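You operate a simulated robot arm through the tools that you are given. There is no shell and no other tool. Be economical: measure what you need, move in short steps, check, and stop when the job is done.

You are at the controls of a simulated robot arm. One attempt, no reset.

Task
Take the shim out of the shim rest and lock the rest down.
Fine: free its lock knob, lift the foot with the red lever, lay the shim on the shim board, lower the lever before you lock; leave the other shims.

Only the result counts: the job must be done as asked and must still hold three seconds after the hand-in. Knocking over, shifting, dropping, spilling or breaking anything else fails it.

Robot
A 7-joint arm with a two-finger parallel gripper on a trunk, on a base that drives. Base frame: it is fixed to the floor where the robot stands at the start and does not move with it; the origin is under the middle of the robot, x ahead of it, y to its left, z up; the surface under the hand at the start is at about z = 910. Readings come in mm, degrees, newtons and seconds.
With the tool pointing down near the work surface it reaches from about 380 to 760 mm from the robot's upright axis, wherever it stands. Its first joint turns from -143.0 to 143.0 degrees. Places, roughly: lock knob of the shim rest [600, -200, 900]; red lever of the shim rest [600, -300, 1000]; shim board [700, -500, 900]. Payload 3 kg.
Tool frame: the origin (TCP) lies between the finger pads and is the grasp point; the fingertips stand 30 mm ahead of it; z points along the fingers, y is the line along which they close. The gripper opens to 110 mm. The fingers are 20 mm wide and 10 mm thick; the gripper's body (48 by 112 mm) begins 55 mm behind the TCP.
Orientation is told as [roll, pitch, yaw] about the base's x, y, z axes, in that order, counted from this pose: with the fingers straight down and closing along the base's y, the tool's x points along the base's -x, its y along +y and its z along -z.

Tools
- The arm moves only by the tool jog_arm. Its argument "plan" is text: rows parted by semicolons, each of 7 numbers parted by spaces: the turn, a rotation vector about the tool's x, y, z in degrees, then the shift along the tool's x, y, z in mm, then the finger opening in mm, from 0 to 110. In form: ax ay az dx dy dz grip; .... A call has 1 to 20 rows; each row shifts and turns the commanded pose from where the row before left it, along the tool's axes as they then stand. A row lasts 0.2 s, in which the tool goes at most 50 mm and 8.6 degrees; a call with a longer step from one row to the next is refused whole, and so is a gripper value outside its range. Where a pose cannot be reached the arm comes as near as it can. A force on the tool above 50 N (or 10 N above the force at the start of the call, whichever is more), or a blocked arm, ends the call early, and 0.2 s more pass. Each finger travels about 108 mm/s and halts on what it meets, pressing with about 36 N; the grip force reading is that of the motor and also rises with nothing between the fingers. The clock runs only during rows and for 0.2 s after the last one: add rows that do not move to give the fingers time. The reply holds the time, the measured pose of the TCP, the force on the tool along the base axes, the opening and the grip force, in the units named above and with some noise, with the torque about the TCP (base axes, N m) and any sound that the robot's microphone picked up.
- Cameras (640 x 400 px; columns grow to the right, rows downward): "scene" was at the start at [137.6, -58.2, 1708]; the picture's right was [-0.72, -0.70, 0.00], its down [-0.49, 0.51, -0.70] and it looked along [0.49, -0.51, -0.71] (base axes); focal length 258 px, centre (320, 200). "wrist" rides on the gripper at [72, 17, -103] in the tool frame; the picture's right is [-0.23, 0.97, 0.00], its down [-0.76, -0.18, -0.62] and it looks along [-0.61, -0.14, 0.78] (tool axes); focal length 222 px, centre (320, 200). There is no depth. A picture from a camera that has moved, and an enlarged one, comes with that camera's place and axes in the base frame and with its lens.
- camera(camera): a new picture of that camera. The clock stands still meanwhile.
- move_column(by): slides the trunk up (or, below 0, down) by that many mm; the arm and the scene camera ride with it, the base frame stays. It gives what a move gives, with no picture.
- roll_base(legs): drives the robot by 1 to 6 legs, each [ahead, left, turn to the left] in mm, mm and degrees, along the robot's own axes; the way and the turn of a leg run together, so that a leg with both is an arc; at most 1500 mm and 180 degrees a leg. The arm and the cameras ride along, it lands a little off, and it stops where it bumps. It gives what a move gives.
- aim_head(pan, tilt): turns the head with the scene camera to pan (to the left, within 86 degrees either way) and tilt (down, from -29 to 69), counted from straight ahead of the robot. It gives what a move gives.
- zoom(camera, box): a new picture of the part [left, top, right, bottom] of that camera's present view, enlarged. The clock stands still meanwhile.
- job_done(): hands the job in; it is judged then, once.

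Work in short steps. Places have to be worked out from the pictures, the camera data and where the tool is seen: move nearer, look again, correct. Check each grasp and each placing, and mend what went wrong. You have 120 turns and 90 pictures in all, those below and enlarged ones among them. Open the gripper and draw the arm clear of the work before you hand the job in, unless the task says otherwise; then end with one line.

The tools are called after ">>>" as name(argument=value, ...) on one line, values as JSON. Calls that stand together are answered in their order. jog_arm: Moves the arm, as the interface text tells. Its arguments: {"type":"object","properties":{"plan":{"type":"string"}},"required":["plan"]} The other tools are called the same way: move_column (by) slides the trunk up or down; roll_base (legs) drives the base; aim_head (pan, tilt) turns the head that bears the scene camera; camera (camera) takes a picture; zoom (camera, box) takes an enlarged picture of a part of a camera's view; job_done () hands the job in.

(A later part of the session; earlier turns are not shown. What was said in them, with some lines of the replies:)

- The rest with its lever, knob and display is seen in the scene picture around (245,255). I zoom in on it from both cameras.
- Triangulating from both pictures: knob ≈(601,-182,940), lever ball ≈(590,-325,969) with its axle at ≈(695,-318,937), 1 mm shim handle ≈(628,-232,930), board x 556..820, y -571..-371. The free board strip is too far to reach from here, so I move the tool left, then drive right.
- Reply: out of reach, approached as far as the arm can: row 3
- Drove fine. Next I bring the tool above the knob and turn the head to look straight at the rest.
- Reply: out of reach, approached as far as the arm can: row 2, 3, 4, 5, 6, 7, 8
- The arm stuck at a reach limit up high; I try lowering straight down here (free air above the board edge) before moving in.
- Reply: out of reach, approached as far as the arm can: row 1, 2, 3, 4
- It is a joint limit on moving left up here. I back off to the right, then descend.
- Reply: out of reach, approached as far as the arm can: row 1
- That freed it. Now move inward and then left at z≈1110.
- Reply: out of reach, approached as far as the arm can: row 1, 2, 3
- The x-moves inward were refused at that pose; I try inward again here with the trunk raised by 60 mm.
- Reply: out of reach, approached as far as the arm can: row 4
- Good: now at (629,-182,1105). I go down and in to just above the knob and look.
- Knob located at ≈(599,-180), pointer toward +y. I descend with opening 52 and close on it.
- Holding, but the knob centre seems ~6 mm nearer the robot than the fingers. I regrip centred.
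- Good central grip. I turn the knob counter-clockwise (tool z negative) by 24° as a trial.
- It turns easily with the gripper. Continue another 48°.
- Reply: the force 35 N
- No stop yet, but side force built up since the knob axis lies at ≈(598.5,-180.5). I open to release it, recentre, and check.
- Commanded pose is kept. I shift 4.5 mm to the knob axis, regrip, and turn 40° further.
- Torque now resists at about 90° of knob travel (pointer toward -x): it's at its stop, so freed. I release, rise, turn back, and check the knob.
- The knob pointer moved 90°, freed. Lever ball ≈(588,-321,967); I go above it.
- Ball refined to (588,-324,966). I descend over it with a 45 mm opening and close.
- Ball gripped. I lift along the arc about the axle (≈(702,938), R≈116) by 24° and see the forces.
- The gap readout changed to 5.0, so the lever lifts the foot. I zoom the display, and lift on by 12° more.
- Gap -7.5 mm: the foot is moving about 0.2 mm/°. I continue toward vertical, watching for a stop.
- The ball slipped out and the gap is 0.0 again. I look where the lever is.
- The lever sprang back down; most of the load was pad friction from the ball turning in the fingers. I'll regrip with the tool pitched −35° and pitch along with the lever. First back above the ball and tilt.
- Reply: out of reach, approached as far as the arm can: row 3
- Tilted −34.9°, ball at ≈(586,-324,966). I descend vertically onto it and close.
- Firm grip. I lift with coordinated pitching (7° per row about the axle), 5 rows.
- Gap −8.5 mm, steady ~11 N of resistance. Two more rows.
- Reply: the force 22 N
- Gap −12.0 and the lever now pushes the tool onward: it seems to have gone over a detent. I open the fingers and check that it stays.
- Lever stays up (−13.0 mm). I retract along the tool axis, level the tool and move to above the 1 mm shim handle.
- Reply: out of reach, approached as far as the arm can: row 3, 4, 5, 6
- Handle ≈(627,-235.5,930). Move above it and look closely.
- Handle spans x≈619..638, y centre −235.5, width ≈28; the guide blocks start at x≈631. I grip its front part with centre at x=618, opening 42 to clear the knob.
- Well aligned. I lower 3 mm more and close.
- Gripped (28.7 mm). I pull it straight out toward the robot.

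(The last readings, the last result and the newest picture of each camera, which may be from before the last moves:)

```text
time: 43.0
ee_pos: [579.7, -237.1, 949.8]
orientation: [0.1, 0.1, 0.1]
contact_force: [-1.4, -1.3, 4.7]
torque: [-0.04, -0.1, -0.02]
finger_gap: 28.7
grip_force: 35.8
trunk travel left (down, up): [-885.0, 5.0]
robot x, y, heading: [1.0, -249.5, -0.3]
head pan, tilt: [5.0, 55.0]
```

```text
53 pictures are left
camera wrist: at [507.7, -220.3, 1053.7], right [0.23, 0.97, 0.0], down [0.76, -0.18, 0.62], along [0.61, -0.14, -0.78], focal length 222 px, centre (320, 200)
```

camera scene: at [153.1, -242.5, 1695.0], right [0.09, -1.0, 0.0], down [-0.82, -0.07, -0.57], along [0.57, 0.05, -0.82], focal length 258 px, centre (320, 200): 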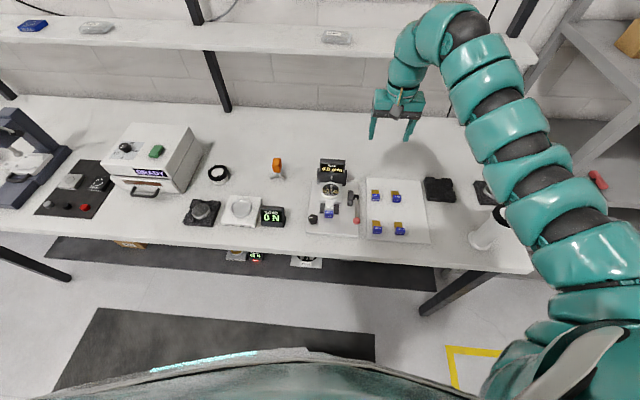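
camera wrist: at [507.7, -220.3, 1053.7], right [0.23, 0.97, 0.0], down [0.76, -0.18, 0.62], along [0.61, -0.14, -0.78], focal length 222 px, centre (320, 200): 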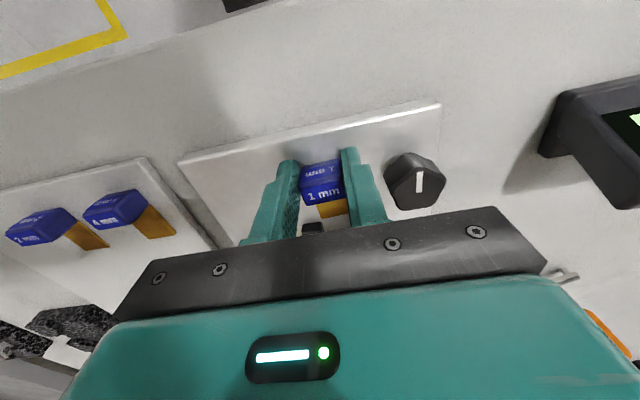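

The shim slides out cleanly. Pull 30 mm further, then lift 60 mm.

>>> jog_arm(plan="0 0 0 10 0 0 15; 0 0 0 10 0 0 15; 0 0 0 10 0 0 15; 0 0 0 0 0 -10 15; 0 0 0 0 0 -25 15; 0 0 0 0 0 -35 15; 0 0 0 0 0 -20 15")

>>> camera(camera="wrist")

>>> zoom(camera="scene", box=[270, 130, 450, 250])

```text
time: 44.6
ee_pos: [550.6, -236.1, 1040.7]
orientation: [0.0, 0.0, 0.2]
contact_force: [-0.1, 0.0, 0.5]
torque: [-0.02, -0.02, 0.04]
finger_gap: 28.6
grip_force: 36.5
trunk travel left (down, up): [-885.0, 5.0]
robot x, y, heading: [6.1, -249.8, 0.1]
head pan, tilt: [5.0, 55.0]
```

```text
52 pictures are left
camera wrist: at [477.6, -219.9, 1143.7], right [0.23, 0.97, 0.0], down [0.76, -0.18, 0.62], along [0.61, -0.14, -0.78], focal length 222 px, centre (320, 200)
```

wrist: 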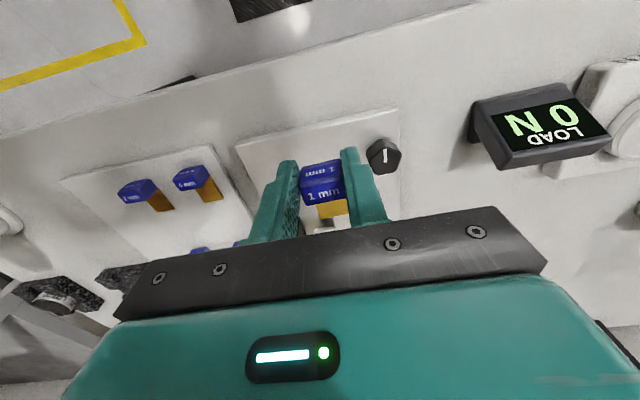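

```text
3.33 times, centred on (360, 190) of scene
camera zoom: at [152.9, -242.2, 1755.0], right [0.09, -1.0, 0.0], down [-0.82, -0.07, -0.57], along [0.57, 0.05, -0.82], focal length 862 px, centre (187, 233)
```

zoom: 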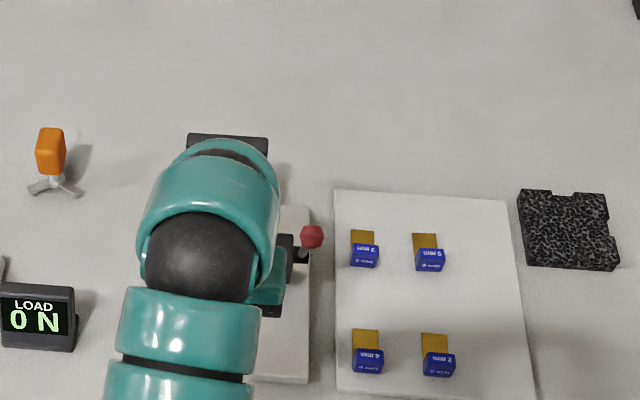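

Shim is free and held, blade pointing +x. I carry it in front of the lever to beside the board's free strip (y≈-530).

>>> jog_arm(plan="0 0 0 0 -37 0 15; 0 0 0 0 -37 0 15; 0 0 0 0 -37 0 15; 0 0 0 0 -37 0 15; 0 0 0 0 -37 0 15; 0 0 0 0 -37 0 15; 0 0 0 0 -37 0 15; 0 0 0 0 -35 0 15; 0 0 0 -30 0 0 15; 0 0 0 -30 0 0 15; 0 0 0 -20 0 0 15")

>>> camera(camera="wrist")

>>> zoom(camera="scene", box=[300, 130, 480, 250])

```text
time: 47.0
ee_pos: [633.7, -530.3, 1039.4]
orientation: [0.0, 0.1, 0.1]
contact_force: [0.3, 0.3, 1.2]
torque: [0.03, 0.0, -0.04]
finger_gap: 28.3
grip_force: 35.5
trunk travel left (down, up): [-885.0, 5.0]
robot x, y, heading: [-3.7, -251.9, 0.4]
head pan, tilt: [5.0, 55.0]
```

```text
50 pictures are left
camera wrist: at [559.8, -514.2, 1143.6], right [0.23, 0.97, 0.0], down [0.76, -0.18, 0.62], along [0.61, -0.14, -0.78], focal length 222 px, centre (320, 200)
```

wrist: 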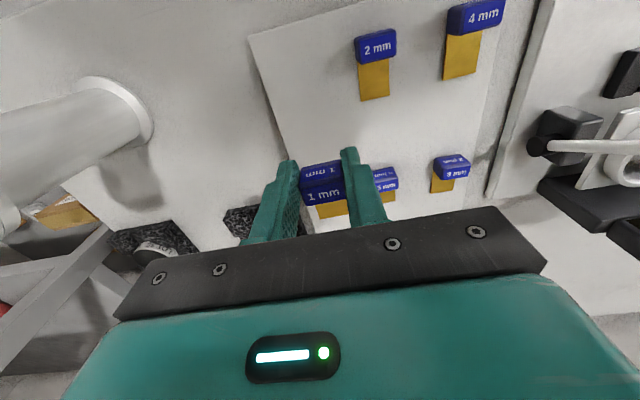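

```text
3.33 times, centred on (390, 190) of scene
camera zoom: at [153.7, -242.5, 1754.9], right [0.09, -1.0, 0.0], down [-0.82, -0.07, -0.57], along [0.57, 0.05, -0.82], focal length 862 px, centre (87, 233)
```

zoom: 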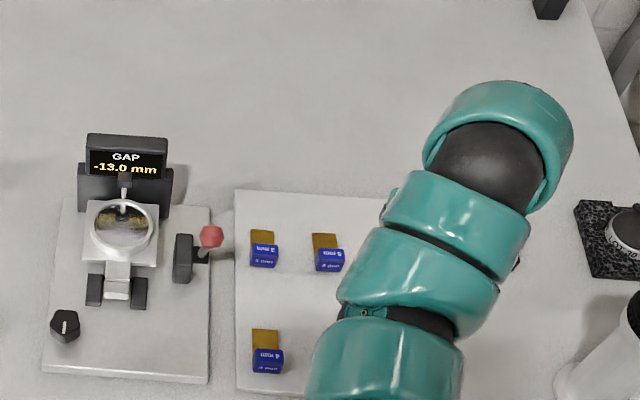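

Positioned over the free strip (board edge at y≈-570, 2 mm shim's near edge −489). I descend to just above the board.

>>> jog_arm(plan="0 0 0 0 -2 20 15; 0 0 0 0 0 20 15; 0 0 0 0 0 20 15; 0 0 0 0 0 15 15; 0 0 0 0 0 10 15; 0 0 0 0 0 0 15")

>>> zoom(camera="wrist", box=[220, 80, 420, 205])

>>> camera(camera="wrist")

```text
time: 48.4
ee_pos: [632.0, -532.9, 953.8]
orientation: [0.0, 0.0, 0.1]
contact_force: [0.8, 0.6, -1.0]
torque: [-0.01, 0.01, -0.02]
finger_gap: 28.6
grip_force: 35.7
trunk travel left (down, up): [-885.0, 5.0]
robot x, y, heading: [-3.1, -245.3, 0.0]
head pan, tilt: [5.0, 55.0]
```

```text
3.20 times, centred on (320, 142) of wrist
camera zoom: at [558.4, -516.3, 1057.7], right [0.23, 0.97, 0.0], down [0.76, -0.18, 0.62], along [0.61, -0.14, -0.78], focal length 711 px, centre (320, 384)
```

zoom: 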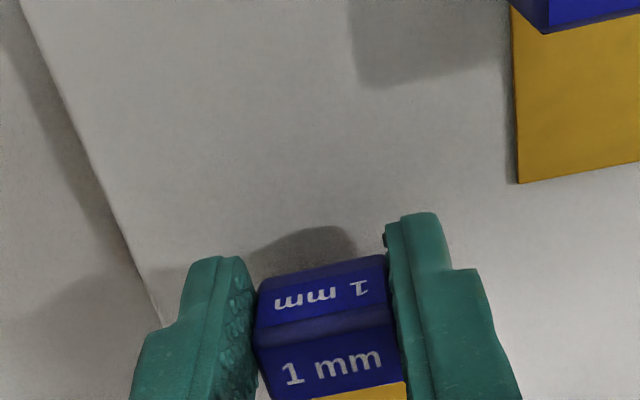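

```text
47 pictures are left
camera wrist: at [558.4, -516.3, 1057.7], right [0.23, 0.97, 0.0], down [0.76, -0.18, 0.62], along [0.61, -0.14, -0.78], focal length 222 px, centre (320, 200)
```

wrist: 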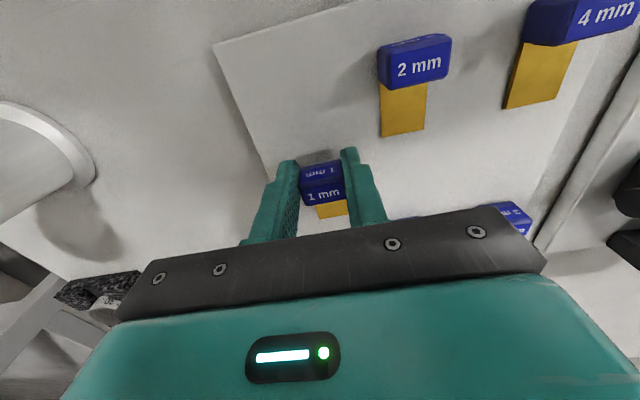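

Still in the air (no force). Lower a few mm more.

>>> jog_arm(plan="0 0 0 0 0 3 15; 0 0 0 0 0 3 15; 0 0 0 0 0 0 15")

>>> zoom(camera="wrist", box=[220, 80, 420, 205])

```text
time: 49.2
ee_pos: [630.9, -530.6, 948.4]
orientation: [0.0, 0.0, 0.1]
contact_force: [-0.6, 0.2, -0.5]
torque: [-0.04, 0.03, -0.05]
finger_gap: 28.4
grip_force: 35.7
trunk travel left (down, up): [-885.0, 5.0]
robot x, y, heading: [2.8, -247.0, 0.2]
head pan, tilt: [5.0, 55.0]
```

```text
3.20 times, centred on (320, 142) of wrist
camera zoom: at [558.1, -516.0, 1052.2], right [0.23, 0.97, 0.0], down [0.76, -0.18, 0.62], along [0.61, -0.14, -0.78], focal length 711 px, centre (320, 384)
```

zoom: 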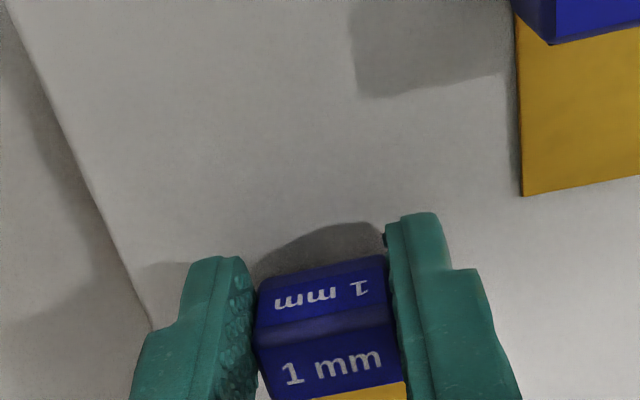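

No contact yet; lower another 6 mm.

>>> jog_arm(plan="0 0 0 0 0 2 15; 0 0 0 0 0 2 15; 0 0 0 0 0 2 15; 0 0 0 0 0 0 15")

>>> zoom(camera="wrist", box=[220, 80, 420, 205])

```text
time: 50.2
ee_pos: [632.0, -533.1, 944.4]
orientation: [0.0, -0.1, 0.0]
contact_force: [0.2, 0.2, 5.4]
torque: [0.02, -0.09, -0.01]
finger_gap: 28.5
grip_force: 36.1
trunk travel left (down, up): [-885.0, 5.0]
robot x, y, heading: [-0.0, -248.8, 0.1]
head pan, tilt: [5.0, 55.0]
```

```text
3.20 times, centred on (320, 142) of wrist
camera zoom: at [558.4, -515.9, 1047.4], right [0.23, 0.97, 0.0], down [0.76, -0.18, 0.62], along [0.61, -0.14, -0.78], focal length 711 px, centre (320, 384)
```

zoom: 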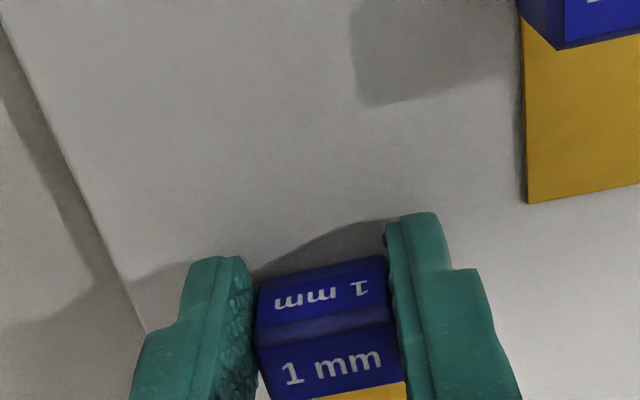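

Light contact (5 N). I open the fingers slightly, then retreat upward.

>>> jog_arm(plan="0 0 0 0 0 0 34; 0 0 0 0 0 0 44; 0 0 0 0 0 0 44; 0 0 0 0 0 -10 44; 0 0 0 0 0 -25 44; 0 0 0 0 0 -35 44; 0 0 0 0 0 -35 44")

>>> camera(camera="wrist")

```text
time: 51.8
ee_pos: [629.9, -530.6, 1048.4]
orientation: [-0.2, 0.0, 0.1]
contact_force: [0.3, 0.2, -0.4]
torque: [0.03, -0.04, 0.0]
finger_gap: 44.0
grip_force: 0.0
trunk travel left (down, up): [-885.0, 5.0]
robot x, y, heading: [-1.5, -248.0, -0.0]
head pan, tilt: [5.0, 55.0]
```

```text
44 pictures are left
camera wrist: at [557.3, -515.3, 1152.2], right [0.23, 0.97, 0.0], down [0.76, -0.18, 0.62], along [0.61, -0.14, -0.78], focal length 222 px, centre (320, 200)
```

wrist: 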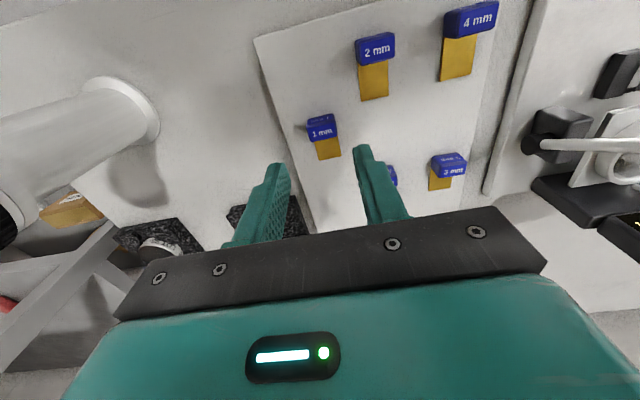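

The 1 mm shim lies flat on the board, clear of the others. Now I go above the lever ball (≈(652,-324,1046)).

>>> jog_arm(plan="0 0 0 -13 0 -28 44; 0 0 0 -13 0 -28 55; 0 0 0 0 34.3 0 55; 0 0 0 0 34.3 0 55; 0 0 0 0 34.3 0 55; 0 0 0 0 34.3 0 55; 0 0 0 0 34.3 0 55; 0 0 0 0 35 0 55")

>>> camera(camera="wrist")

```text
time: 53.6
ee_pos: [665.4, -325.9, 1092.8]
orientation: [0.0, 0.0, 0.0]
contact_force: [0.0, 0.3, -0.6]
torque: [0.01, -0.01, 0.0]
finger_gap: 55.0
grip_force: 0.1
out of reach, approached as far as the arm can: row 2, 3
trunk travel left (down, up): [-885.0, 5.0]
robot x, y, heading: [-2.2, -248.7, 0.0]
head pan, tilt: [5.0, 55.0]
```

```text
43 pictures are left
camera wrist: at [592.4, -309.5, 1195.4], right [0.23, 0.97, 0.0], down [0.76, -0.18, 0.62], along [0.61, -0.14, -0.78], focal length 222 px, centre (320, 200)
```

wrist: 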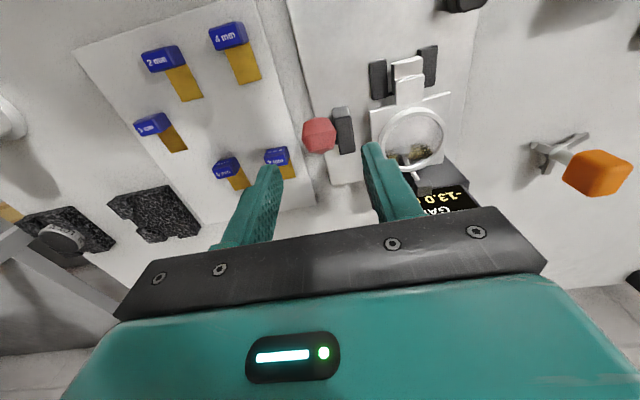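

Ball at (652.5,-323,1046). Descend and grip it.

>>> jog_arm(plan="0 0 0 6 2.5 17 50; 0 0 0 6 0 17 50; 0 0 0 0 0 16 50; 0 0 0 0 0 0 5; 0 0 0 0 0 0 5")

>>> camera(camera="wrist")

```text
time: 54.8
ee_pos: [653.8, -323.7, 1041.4]
orientation: [0.0, 0.1, 0.1]
contact_force: [-1.7, 0.4, -3.3]
torque: [0.02, 0.3, 0.01]
finger_gap: 25.1
grip_force: 44.9
trunk travel left (down, up): [-885.0, 5.0]
robot x, y, heading: [3.7, -250.0, -0.0]
head pan, tilt: [5.0, 55.0]
```

```text
42 pictures are left
camera wrist: at [580.6, -307.8, 1144.9], right [0.23, 0.97, 0.0], down [0.76, -0.18, 0.62], along [0.61, -0.14, -0.78], focal length 222 px, centre (320, 200)
```

wrist: 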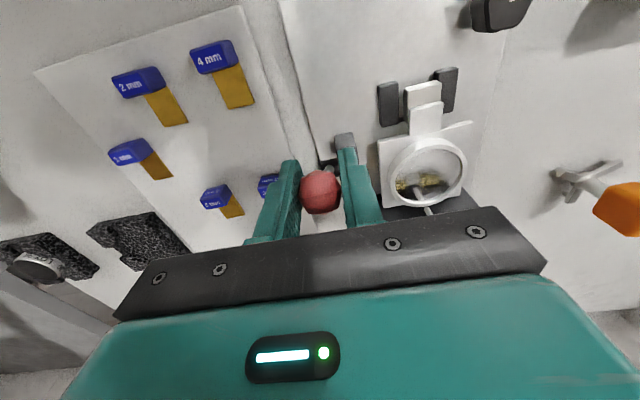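

I lower the lever along the reverse arc, pitching with it, 4 rows first.

>>> jog_arm(plan="0 -7 0 12.2 0 6.9 5; 0 -7 0 12.2 0 6.9 5; 0 -7 0 12.2 0 6.9 5; 0 -7 0 12.2 0 6.9 5")

>>> zoom(camera="scene", box=[290, 150, 410, 230])

```text
time: 55.8
ee_pos: [610.9, -323.3, 1007.2]
orientation: [-0.1, -28.1, 0.1]
contact_force: [2.6, 0.6, 7.2]
torque: [0.13, -0.91, 0.08]
finger_gap: 25.0
grip_force: 45.3
trunk travel left (down, up): [-885.0, 5.0]
robot x, y, heading: [-2.0, -251.9, 0.2]
head pan, tilt: [5.0, 55.0]
```

```text
5.00 times, centred on (350, 190) of scene
camera zoom: at [152.4, -242.0, 1755.2], right [0.09, -1.0, 0.0], down [-0.82, -0.07, -0.57], along [0.57, 0.05, -0.82], focal length 1292 px, centre (170, 250)
```

zoom: 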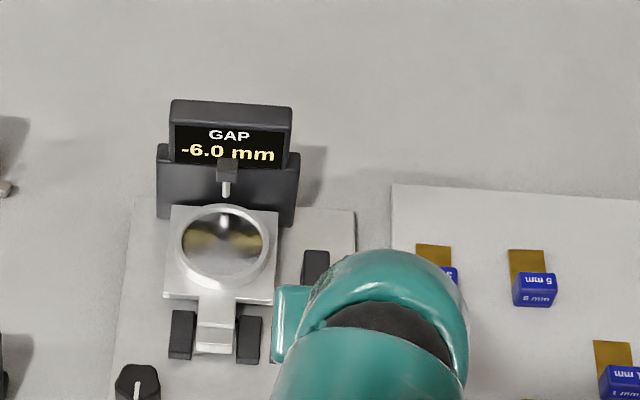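

Gap −6.0 and descending. Three more rows.

>>> jog_arm(plan="0 -7 0 12.2 0 6.9 5; 0 -7 0 12.2 0 6.9 5; 0 -7 0 12.2 0 6.9 5")

>>> zoom(camera="scene", box=[290, 150, 410, 230])

>>> camera(camera="wrist")

```text
time: 56.6
ee_pos: [592.1, -323.8, 968.8]
orientation: [-0.1, -49.1, 0.1]
contact_force: [2.3, -1.5, 5.8]
torque: [0.2, -0.74, 0.14]
finger_gap: 25.3
grip_force: 44.4
trunk travel left (down, up): [-885.0, 5.0]
robot x, y, heading: [-0.2, -251.4, -0.1]
head pan, tilt: [5.0, 55.0]
```

```text
5.00 times, centred on (350, 190) of scene
camera zoom: at [152.5, -242.4, 1755.1], right [0.09, -1.0, 0.0], down [-0.82, -0.07, -0.57], along [0.57, 0.05, -0.82], focal length 1292 px, centre (170, 250)
```

zoom: 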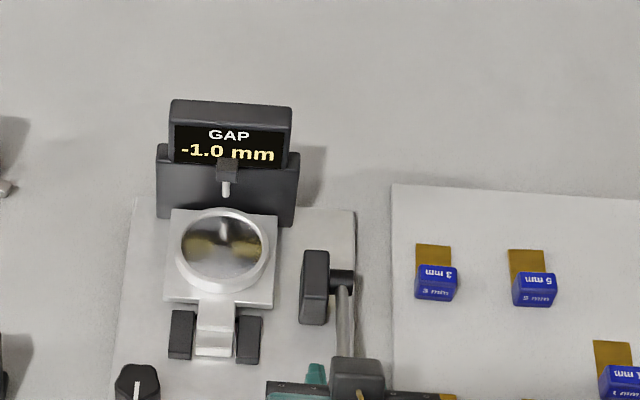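

```text
39 pictures are left
camera wrist: at [466.3, -307.8, 981.5], right [0.15, 0.97, 0.17], down [0.03, -0.18, 0.98], along [0.99, -0.14, -0.05], focal length 222 px, centre (320, 200)
```

wrist: 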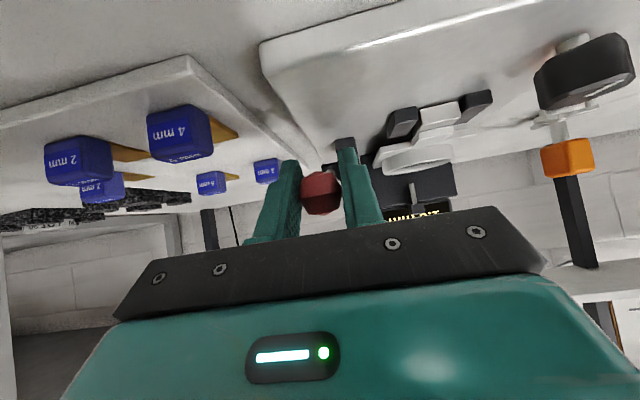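

Gap −1.0; a bit more to go. I continue straight down in small steps.

>>> jog_arm(plan="0 0 0 6.3 0 3.5 5; 0 0 0 4.5 0 2.5 5; 0 0 0 0 0 0 5")

>>> zoom(camera="scene", box=[290, 150, 410, 230])

```text
time: 57.4
ee_pos: [589.5, -323.6, 957.2]
orientation: [0.0, -49.2, 0.0]
contact_force: [3.6, 1.4, 10.4]
torque: [0.01, -1.21, -0.04]
finger_gap: 25.0
grip_force: 44.6
trunk travel left (down, up): [-885.0, 5.0]
robot x, y, heading: [-0.3, -248.3, 0.0]
head pan, tilt: [5.0, 55.0]
```

```text
5.00 times, centred on (350, 190) of scene
camera zoom: at [152.4, -242.0, 1755.1], right [0.09, -1.0, 0.0], down [-0.82, -0.07, -0.57], along [0.57, 0.05, -0.82], focal length 1292 px, centre (170, 250)
```

zoom: 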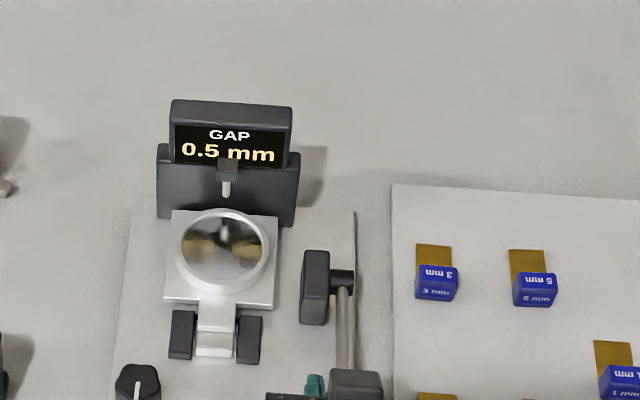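

Gap 0.5 mm; expecting 1.0 at full seat. A few mm further, then release.

>>> jog_arm(plan="0 0 0 2.7 0 1.5 5; 0 0 0 2.7 0 1.5 5; 0 0 0 0 0 0 5")

>>> zoom(camera="scene", box=[290, 150, 410, 230])

```text
time: 58.2
ee_pos: [589.2, -324.2, 951.7]
orientation: [0.0, -49.1, 0.1]
contact_force: [7.1, 3.3, 9.4]
torque: [0.0, -1.22, -0.01]
finger_gap: 25.0
grip_force: 45.2
trunk travel left (down, up): [-885.0, 5.0]
robot x, y, heading: [-1.0, -247.2, 0.1]
head pan, tilt: [5.0, 55.0]
```

```text
5.00 times, centred on (350, 190) of scene
camera zoom: at [152.9, -241.5, 1755.0], right [0.09, -1.0, 0.0], down [-0.82, -0.07, -0.57], along [0.57, 0.05, -0.82], focal length 1292 px, centre (170, 250)
```

zoom: 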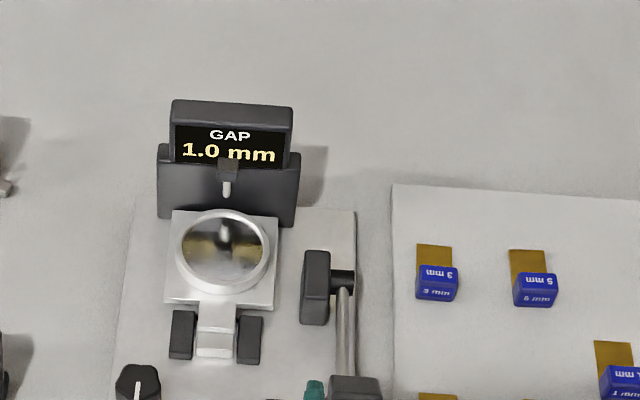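

Gap 1.0, equals the removed shim. Release, rise 85 mm and level the tool.

>>> jog_arm(plan="0 0 0 0 0 0 50; 0 0 0 0 0 0 50; 0 0 0 -15 0 -13 50; 0 0 0 -23 0 -20 50; 0 0 0 -23 0 -20 50; 0 7 0 0 0 0 50; 0 7 0 0 0 0 50; 0 7 0 0 0 0 50; 0 7 0 0 0 0 50; 0 7 0 0 0 0 50; 0 7 0 0 0 0 50; 0 7 0 0 0 0 50")

>>> camera(camera="wrist")

>>> zoom(camera="scene", box=[290, 150, 410, 230])

```text
time: 60.8
ee_pos: [589.6, -323.3, 1030.9]
orientation: [0.0, 0.2, 0.2]
contact_force: [-1.0, 0.3, 0.3]
torque: [-0.01, 0.03, 0.0]
finger_gap: 50.0
grip_force: 0.1
trunk travel left (down, up): [-885.0, 5.0]
robot x, y, heading: [0.3, -250.3, -0.3]
head pan, tilt: [5.0, 55.0]
```

```text
36 pictures are left
camera wrist: at [516.2, -307.6, 1135.4], right [0.22, 0.97, 0.0], down [0.76, -0.17, 0.62], along [0.61, -0.14, -0.78], focal length 222 px, centre (320, 200)
```

wrist: 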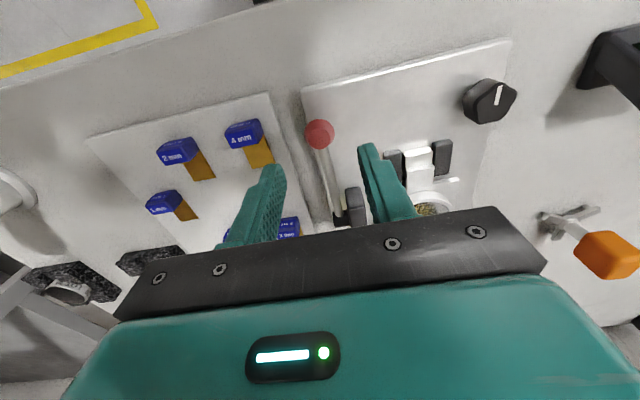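

```text
5.00 times, centred on (350, 190) of scene
camera zoom: at [153.6, -242.2, 1754.9], right [0.09, -1.0, 0.0], down [-0.82, -0.07, -0.57], along [0.57, 0.05, -0.82], focal length 1292 px, centre (170, 250)
```

zoom: 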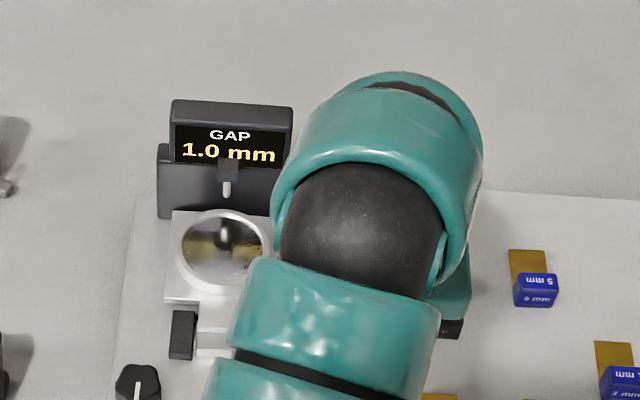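

Foot seated at 1.0 mm with lever down. Now go above the knob and yaw +90° to match its freed position.

>>> jog_arm(plan="0 0 0 -9 0 -16 50; 0 0 0 0 36 0 50; 0 0 0 0 36 0 50; 0 0 0 0 36 0 50; 0 0 0 0 35 0 50; 0 0 -8.2 0 0 0 50; 0 0 -8.2 0 0 0 50; 0 0 -8.2 0 0 0 50; 0 0 -8.2 0 0 0 50; 0 0 -8.2 0 0 0 50; 0 0 -8.2 0 0 0 50; 0 0 -8.2 0 0 0 50; 0 0 -8.2 0 0 0 50; 0 0 -8.2 0 0 0 50; 0 0 -8.2 0 0 0 50; 0 0 -8 0 0 0 50")

>>> camera(camera="wrist")

```text
time: 64.2
ee_pos: [598.8, -181.3, 1047.2]
orientation: [0.0, 0.0, 90.2]
contact_force: [-0.5, 0.3, -0.1]
torque: [-0.02, -0.01, 0.0]
finger_gap: 50.0
grip_force: 0.1
trunk travel left (down, up): [-885.0, 5.0]
robot x, y, heading: [-1.7, -247.9, 0.2]
head pan, tilt: [5.0, 55.0]
```

```text
34 pictures are left
camera wrist: at [580.5, -254.8, 1151.0], right [-0.97, 0.22, 0.0], down [0.18, 0.76, 0.62], along [0.14, 0.61, -0.78], focal length 222 px, centre (320, 200)
```

wrist: 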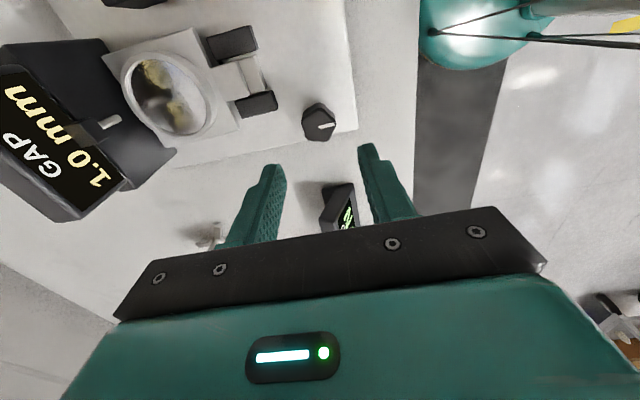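

Aligned. I descend 91 mm onto the knob, close, and begin turning clockwise.

>>> jog_arm(plan="0 0 0 0 0 30 50; 0 0 0 0 0 30 50; 0 0 0 0 0 20 50; 0 0 0 0 0 11 50; 0 0 0 0 0 0 20; 0 0 0 0 0 0 20; 0 0 8 0 0 0 20; 0 0 8 0 0 0 20; 0 0 8 0 0 0 20; 0 0 8 0 0 0 20; 0 0 8 0 0 0 20")

>>> zoom(camera="wrist", box=[220, 80, 420, 205])

```text
time: 66.6
ee_pos: [598.8, -182.0, 956.7]
orientation: [0.0, -0.1, 49.9]
contact_force: [9.0, -1.7, 6.7]
torque: [0.06, -0.28, 0.01]
finger_gap: 32.8
grip_force: 45.3
trunk travel left (down, up): [-885.0, 5.0]
robot x, y, heading: [0.7, -248.5, 0.2]
head pan, tilt: [5.0, 55.0]
```

```text
3.20 times, centred on (320, 142) of wrist
camera zoom: at [538.1, -226.9, 1060.0], right [-0.6, 0.8, 0.0], down [0.63, 0.47, 0.62], along [0.5, 0.37, -0.78], focal length 711 px, centre (320, 384)
```

zoom: 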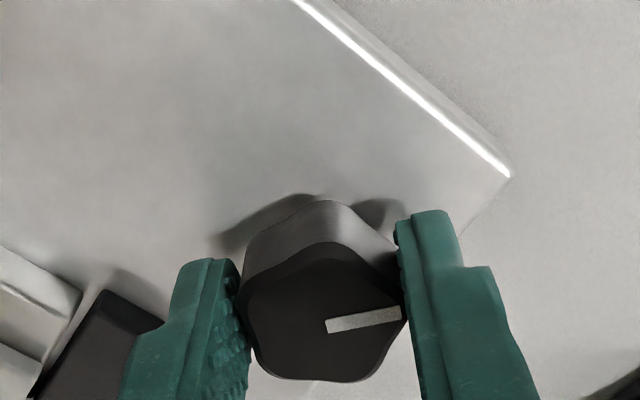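

Knob turns with the fingers. I continue clockwise to about −12° to seat it at the lock stop.

>>> jog_arm(plan="0 0 8 0 0 0 20; 0 0 8 0 0 0 20; 0 0 8 0 0 0 20; 0 0 8 0 0 0 20; 0 0 8 0 0 0 20; 0 0 8 0 0 0 20; 0 0 8 0 0 0 20; 0 0 6 0 0 0 20")

>>> zoom(camera="wrist", box=[220, 80, 420, 205])

```text
time: 68.4
ee_pos: [596.4, -178.8, 956.5]
orientation: [0.0, 0.1, -11.9]
contact_force: [-3.5, 11.5, -0.5]
torque: [-0.01, 0.27, 0.61]
finger_gap: 33.3
grip_force: 44.7
trunk travel left (down, up): [-885.0, 5.0]
robot x, y, heading: [-4.1, -249.6, 0.3]
head pan, tilt: [5.0, 55.0]
```

```text
3.20 times, centred on (320, 142) of wrist
camera zoom: at [528.4, -148.4, 1060.0], right [0.42, 0.91, 0.0], down [0.71, -0.33, 0.62], along [0.56, -0.26, -0.78], focal length 711 px, centre (320, 384)
```

zoom: 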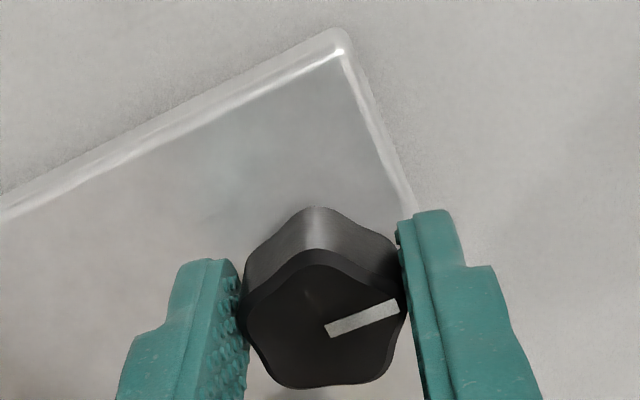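

Torque 0.6 N·m and the pointer lagging the fingers: the lock stop is reached. Release, rise and check.

>>> jog_arm(plan="0 0 0 0 0 0 50; 0 0 0 0 0 0 50; 0 0 0 0 0 -30 50; 0 0 0 0 0 -40 60; 0 0 -6 -3 0 -20 60; 0 0 -6 -15 0 -20 60; 0 0 0 -25 0 -20 60")

>>> camera(camera="wrist")

>>> zoom(camera="scene", box=[270, 130, 450, 250])

```text
time: 70.0
ee_pos: [640.5, -184.1, 1085.5]
orientation: [-0.1, 0.1, 0.1]
contact_force: [0.8, -0.1, -0.6]
torque: [0.0, 0.0, 0.01]
finger_gap: 60.1
grip_force: 0.0
trunk travel left (down, up): [-885.0, 5.0]
robot x, y, heading: [1.5, -250.0, 0.4]
head pan, tilt: [5.0, 55.0]
```

```text
31 pictures are left
camera wrist: at [568.1, -168.2, 1189.2], right [0.23, 0.97, 0.0], down [0.76, -0.18, 0.62], along [0.61, -0.14, -0.78], focal length 222 px, centre (320, 200)
```

wrist: 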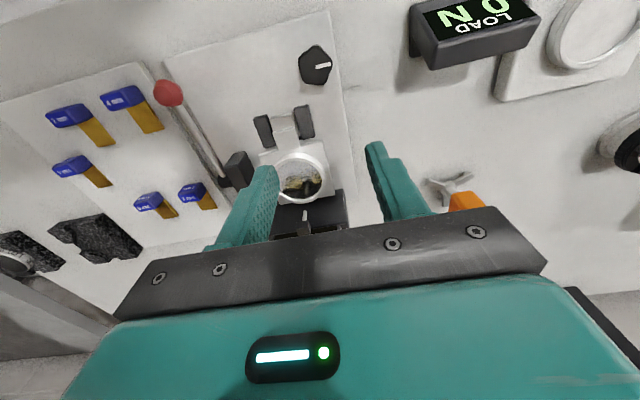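

```text
3.33 times, centred on (360, 190) of scene
camera zoom: at [154.3, -242.9, 1754.8], right [0.09, -1.0, 0.0], down [-0.82, -0.07, -0.57], along [0.57, 0.05, -0.82], focal length 862 px, centre (187, 233)
```

zoom: 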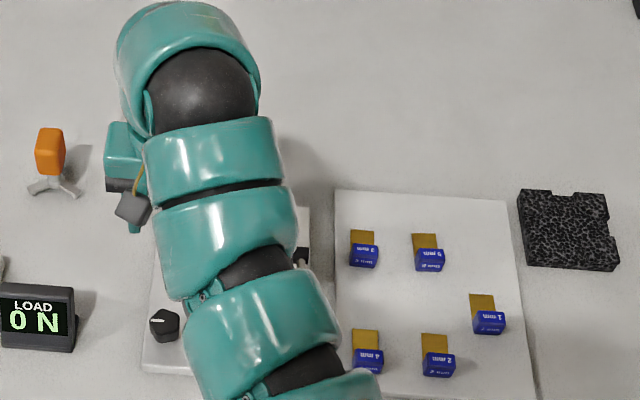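

Knob pointer is back at its locked mark, lever down, all five shims on the board. I draw the arm up and away for a final look.

>>> jog_arm(plan="0 0 0 -30 20 -30 80; 0 0 0 -30 30 -30 80; 0 0 0 -10 35 -20 80; 0 0 0 0 40 -10 80; 0 0 0 0 40 0 80")

>>> zoom(camera="scene", box=[270, 130, 450, 250])

```text
refused: row 2 steps farther than a row can; nothing moved
```

```text
3.33 times, centred on (360, 190) of scene
camera zoom: at [154.3, -242.9, 1754.8], right [0.09, -1.0, 0.0], down [-0.82, -0.07, -0.57], along [0.57, 0.05, -0.82], focal length 862 px, centre (187, 233)
```

zoom: 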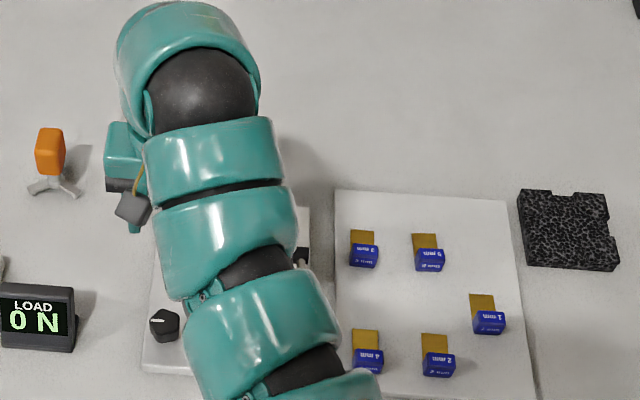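

The row was too long; smaller steps.

>>> jog_arm(plan="0 0 0 -25 15 -25 80; 0 0 0 -25 15 -25 80; 0 0 0 -15 30 -20 80; 0 0 0 0 40 0 80; 0 0 0 0 40 0 80; 0 0 0 0 40 0 80")

>>> zoom(camera="scene", box=[270, 130, 450, 250])

```text
time: 71.4
ee_pos: [677.1, -23.5, 1158.0]
orientation: [0.1, 0.1, -0.1]
contact_force: [-0.4, 0.3, -0.8]
torque: [0.02, 0.01, 0.01]
finger_gap: 80.2
grip_force: 0.1
out of reach, approached as far as the arm can: row 5, 6
trunk travel left (down, up): [-885.0, 5.0]
robot x, y, heading: [1.5, -244.9, 0.1]
head pan, tilt: [5.0, 55.0]
```

```text
3.33 times, centred on (360, 190) of scene
camera zoom: at [152.5, -241.8, 1755.0], right [0.09, -1.0, 0.0], down [-0.82, -0.07, -0.57], along [0.57, 0.05, -0.82], focal length 862 px, centre (187, 233)
```

zoom: 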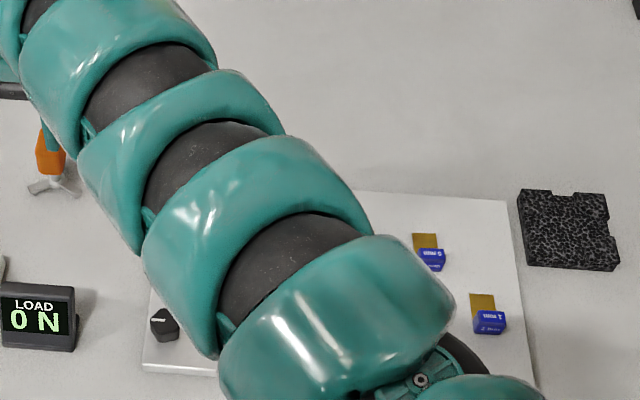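

Clear of the work. One last wrist view to confirm nothing was disturbed.

>>> camera(camera="wrist")

```text
27 pictures are left
camera wrist: at [604.3, -7.3, 1261.5], right [0.23, 0.97, 0.0], down [0.76, -0.18, 0.62], along [0.61, -0.14, -0.78], focal length 222 px, centre (320, 200)
```

wrist: 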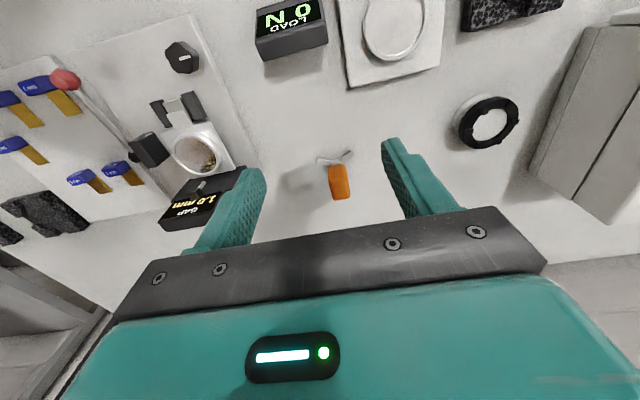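

Gap reads 1.0 mm, lever down, knob locked, shim on the board. I hand in.

>>> job_done()

```text
The job is handed in.
```

The 1 mm shim is out of the rest and lying on the shim board. The red lever is down, with the gap display reading 1.0 mm, and the lock knob is turned back to its stop. The other four shims look undisturbed in the last pictures.
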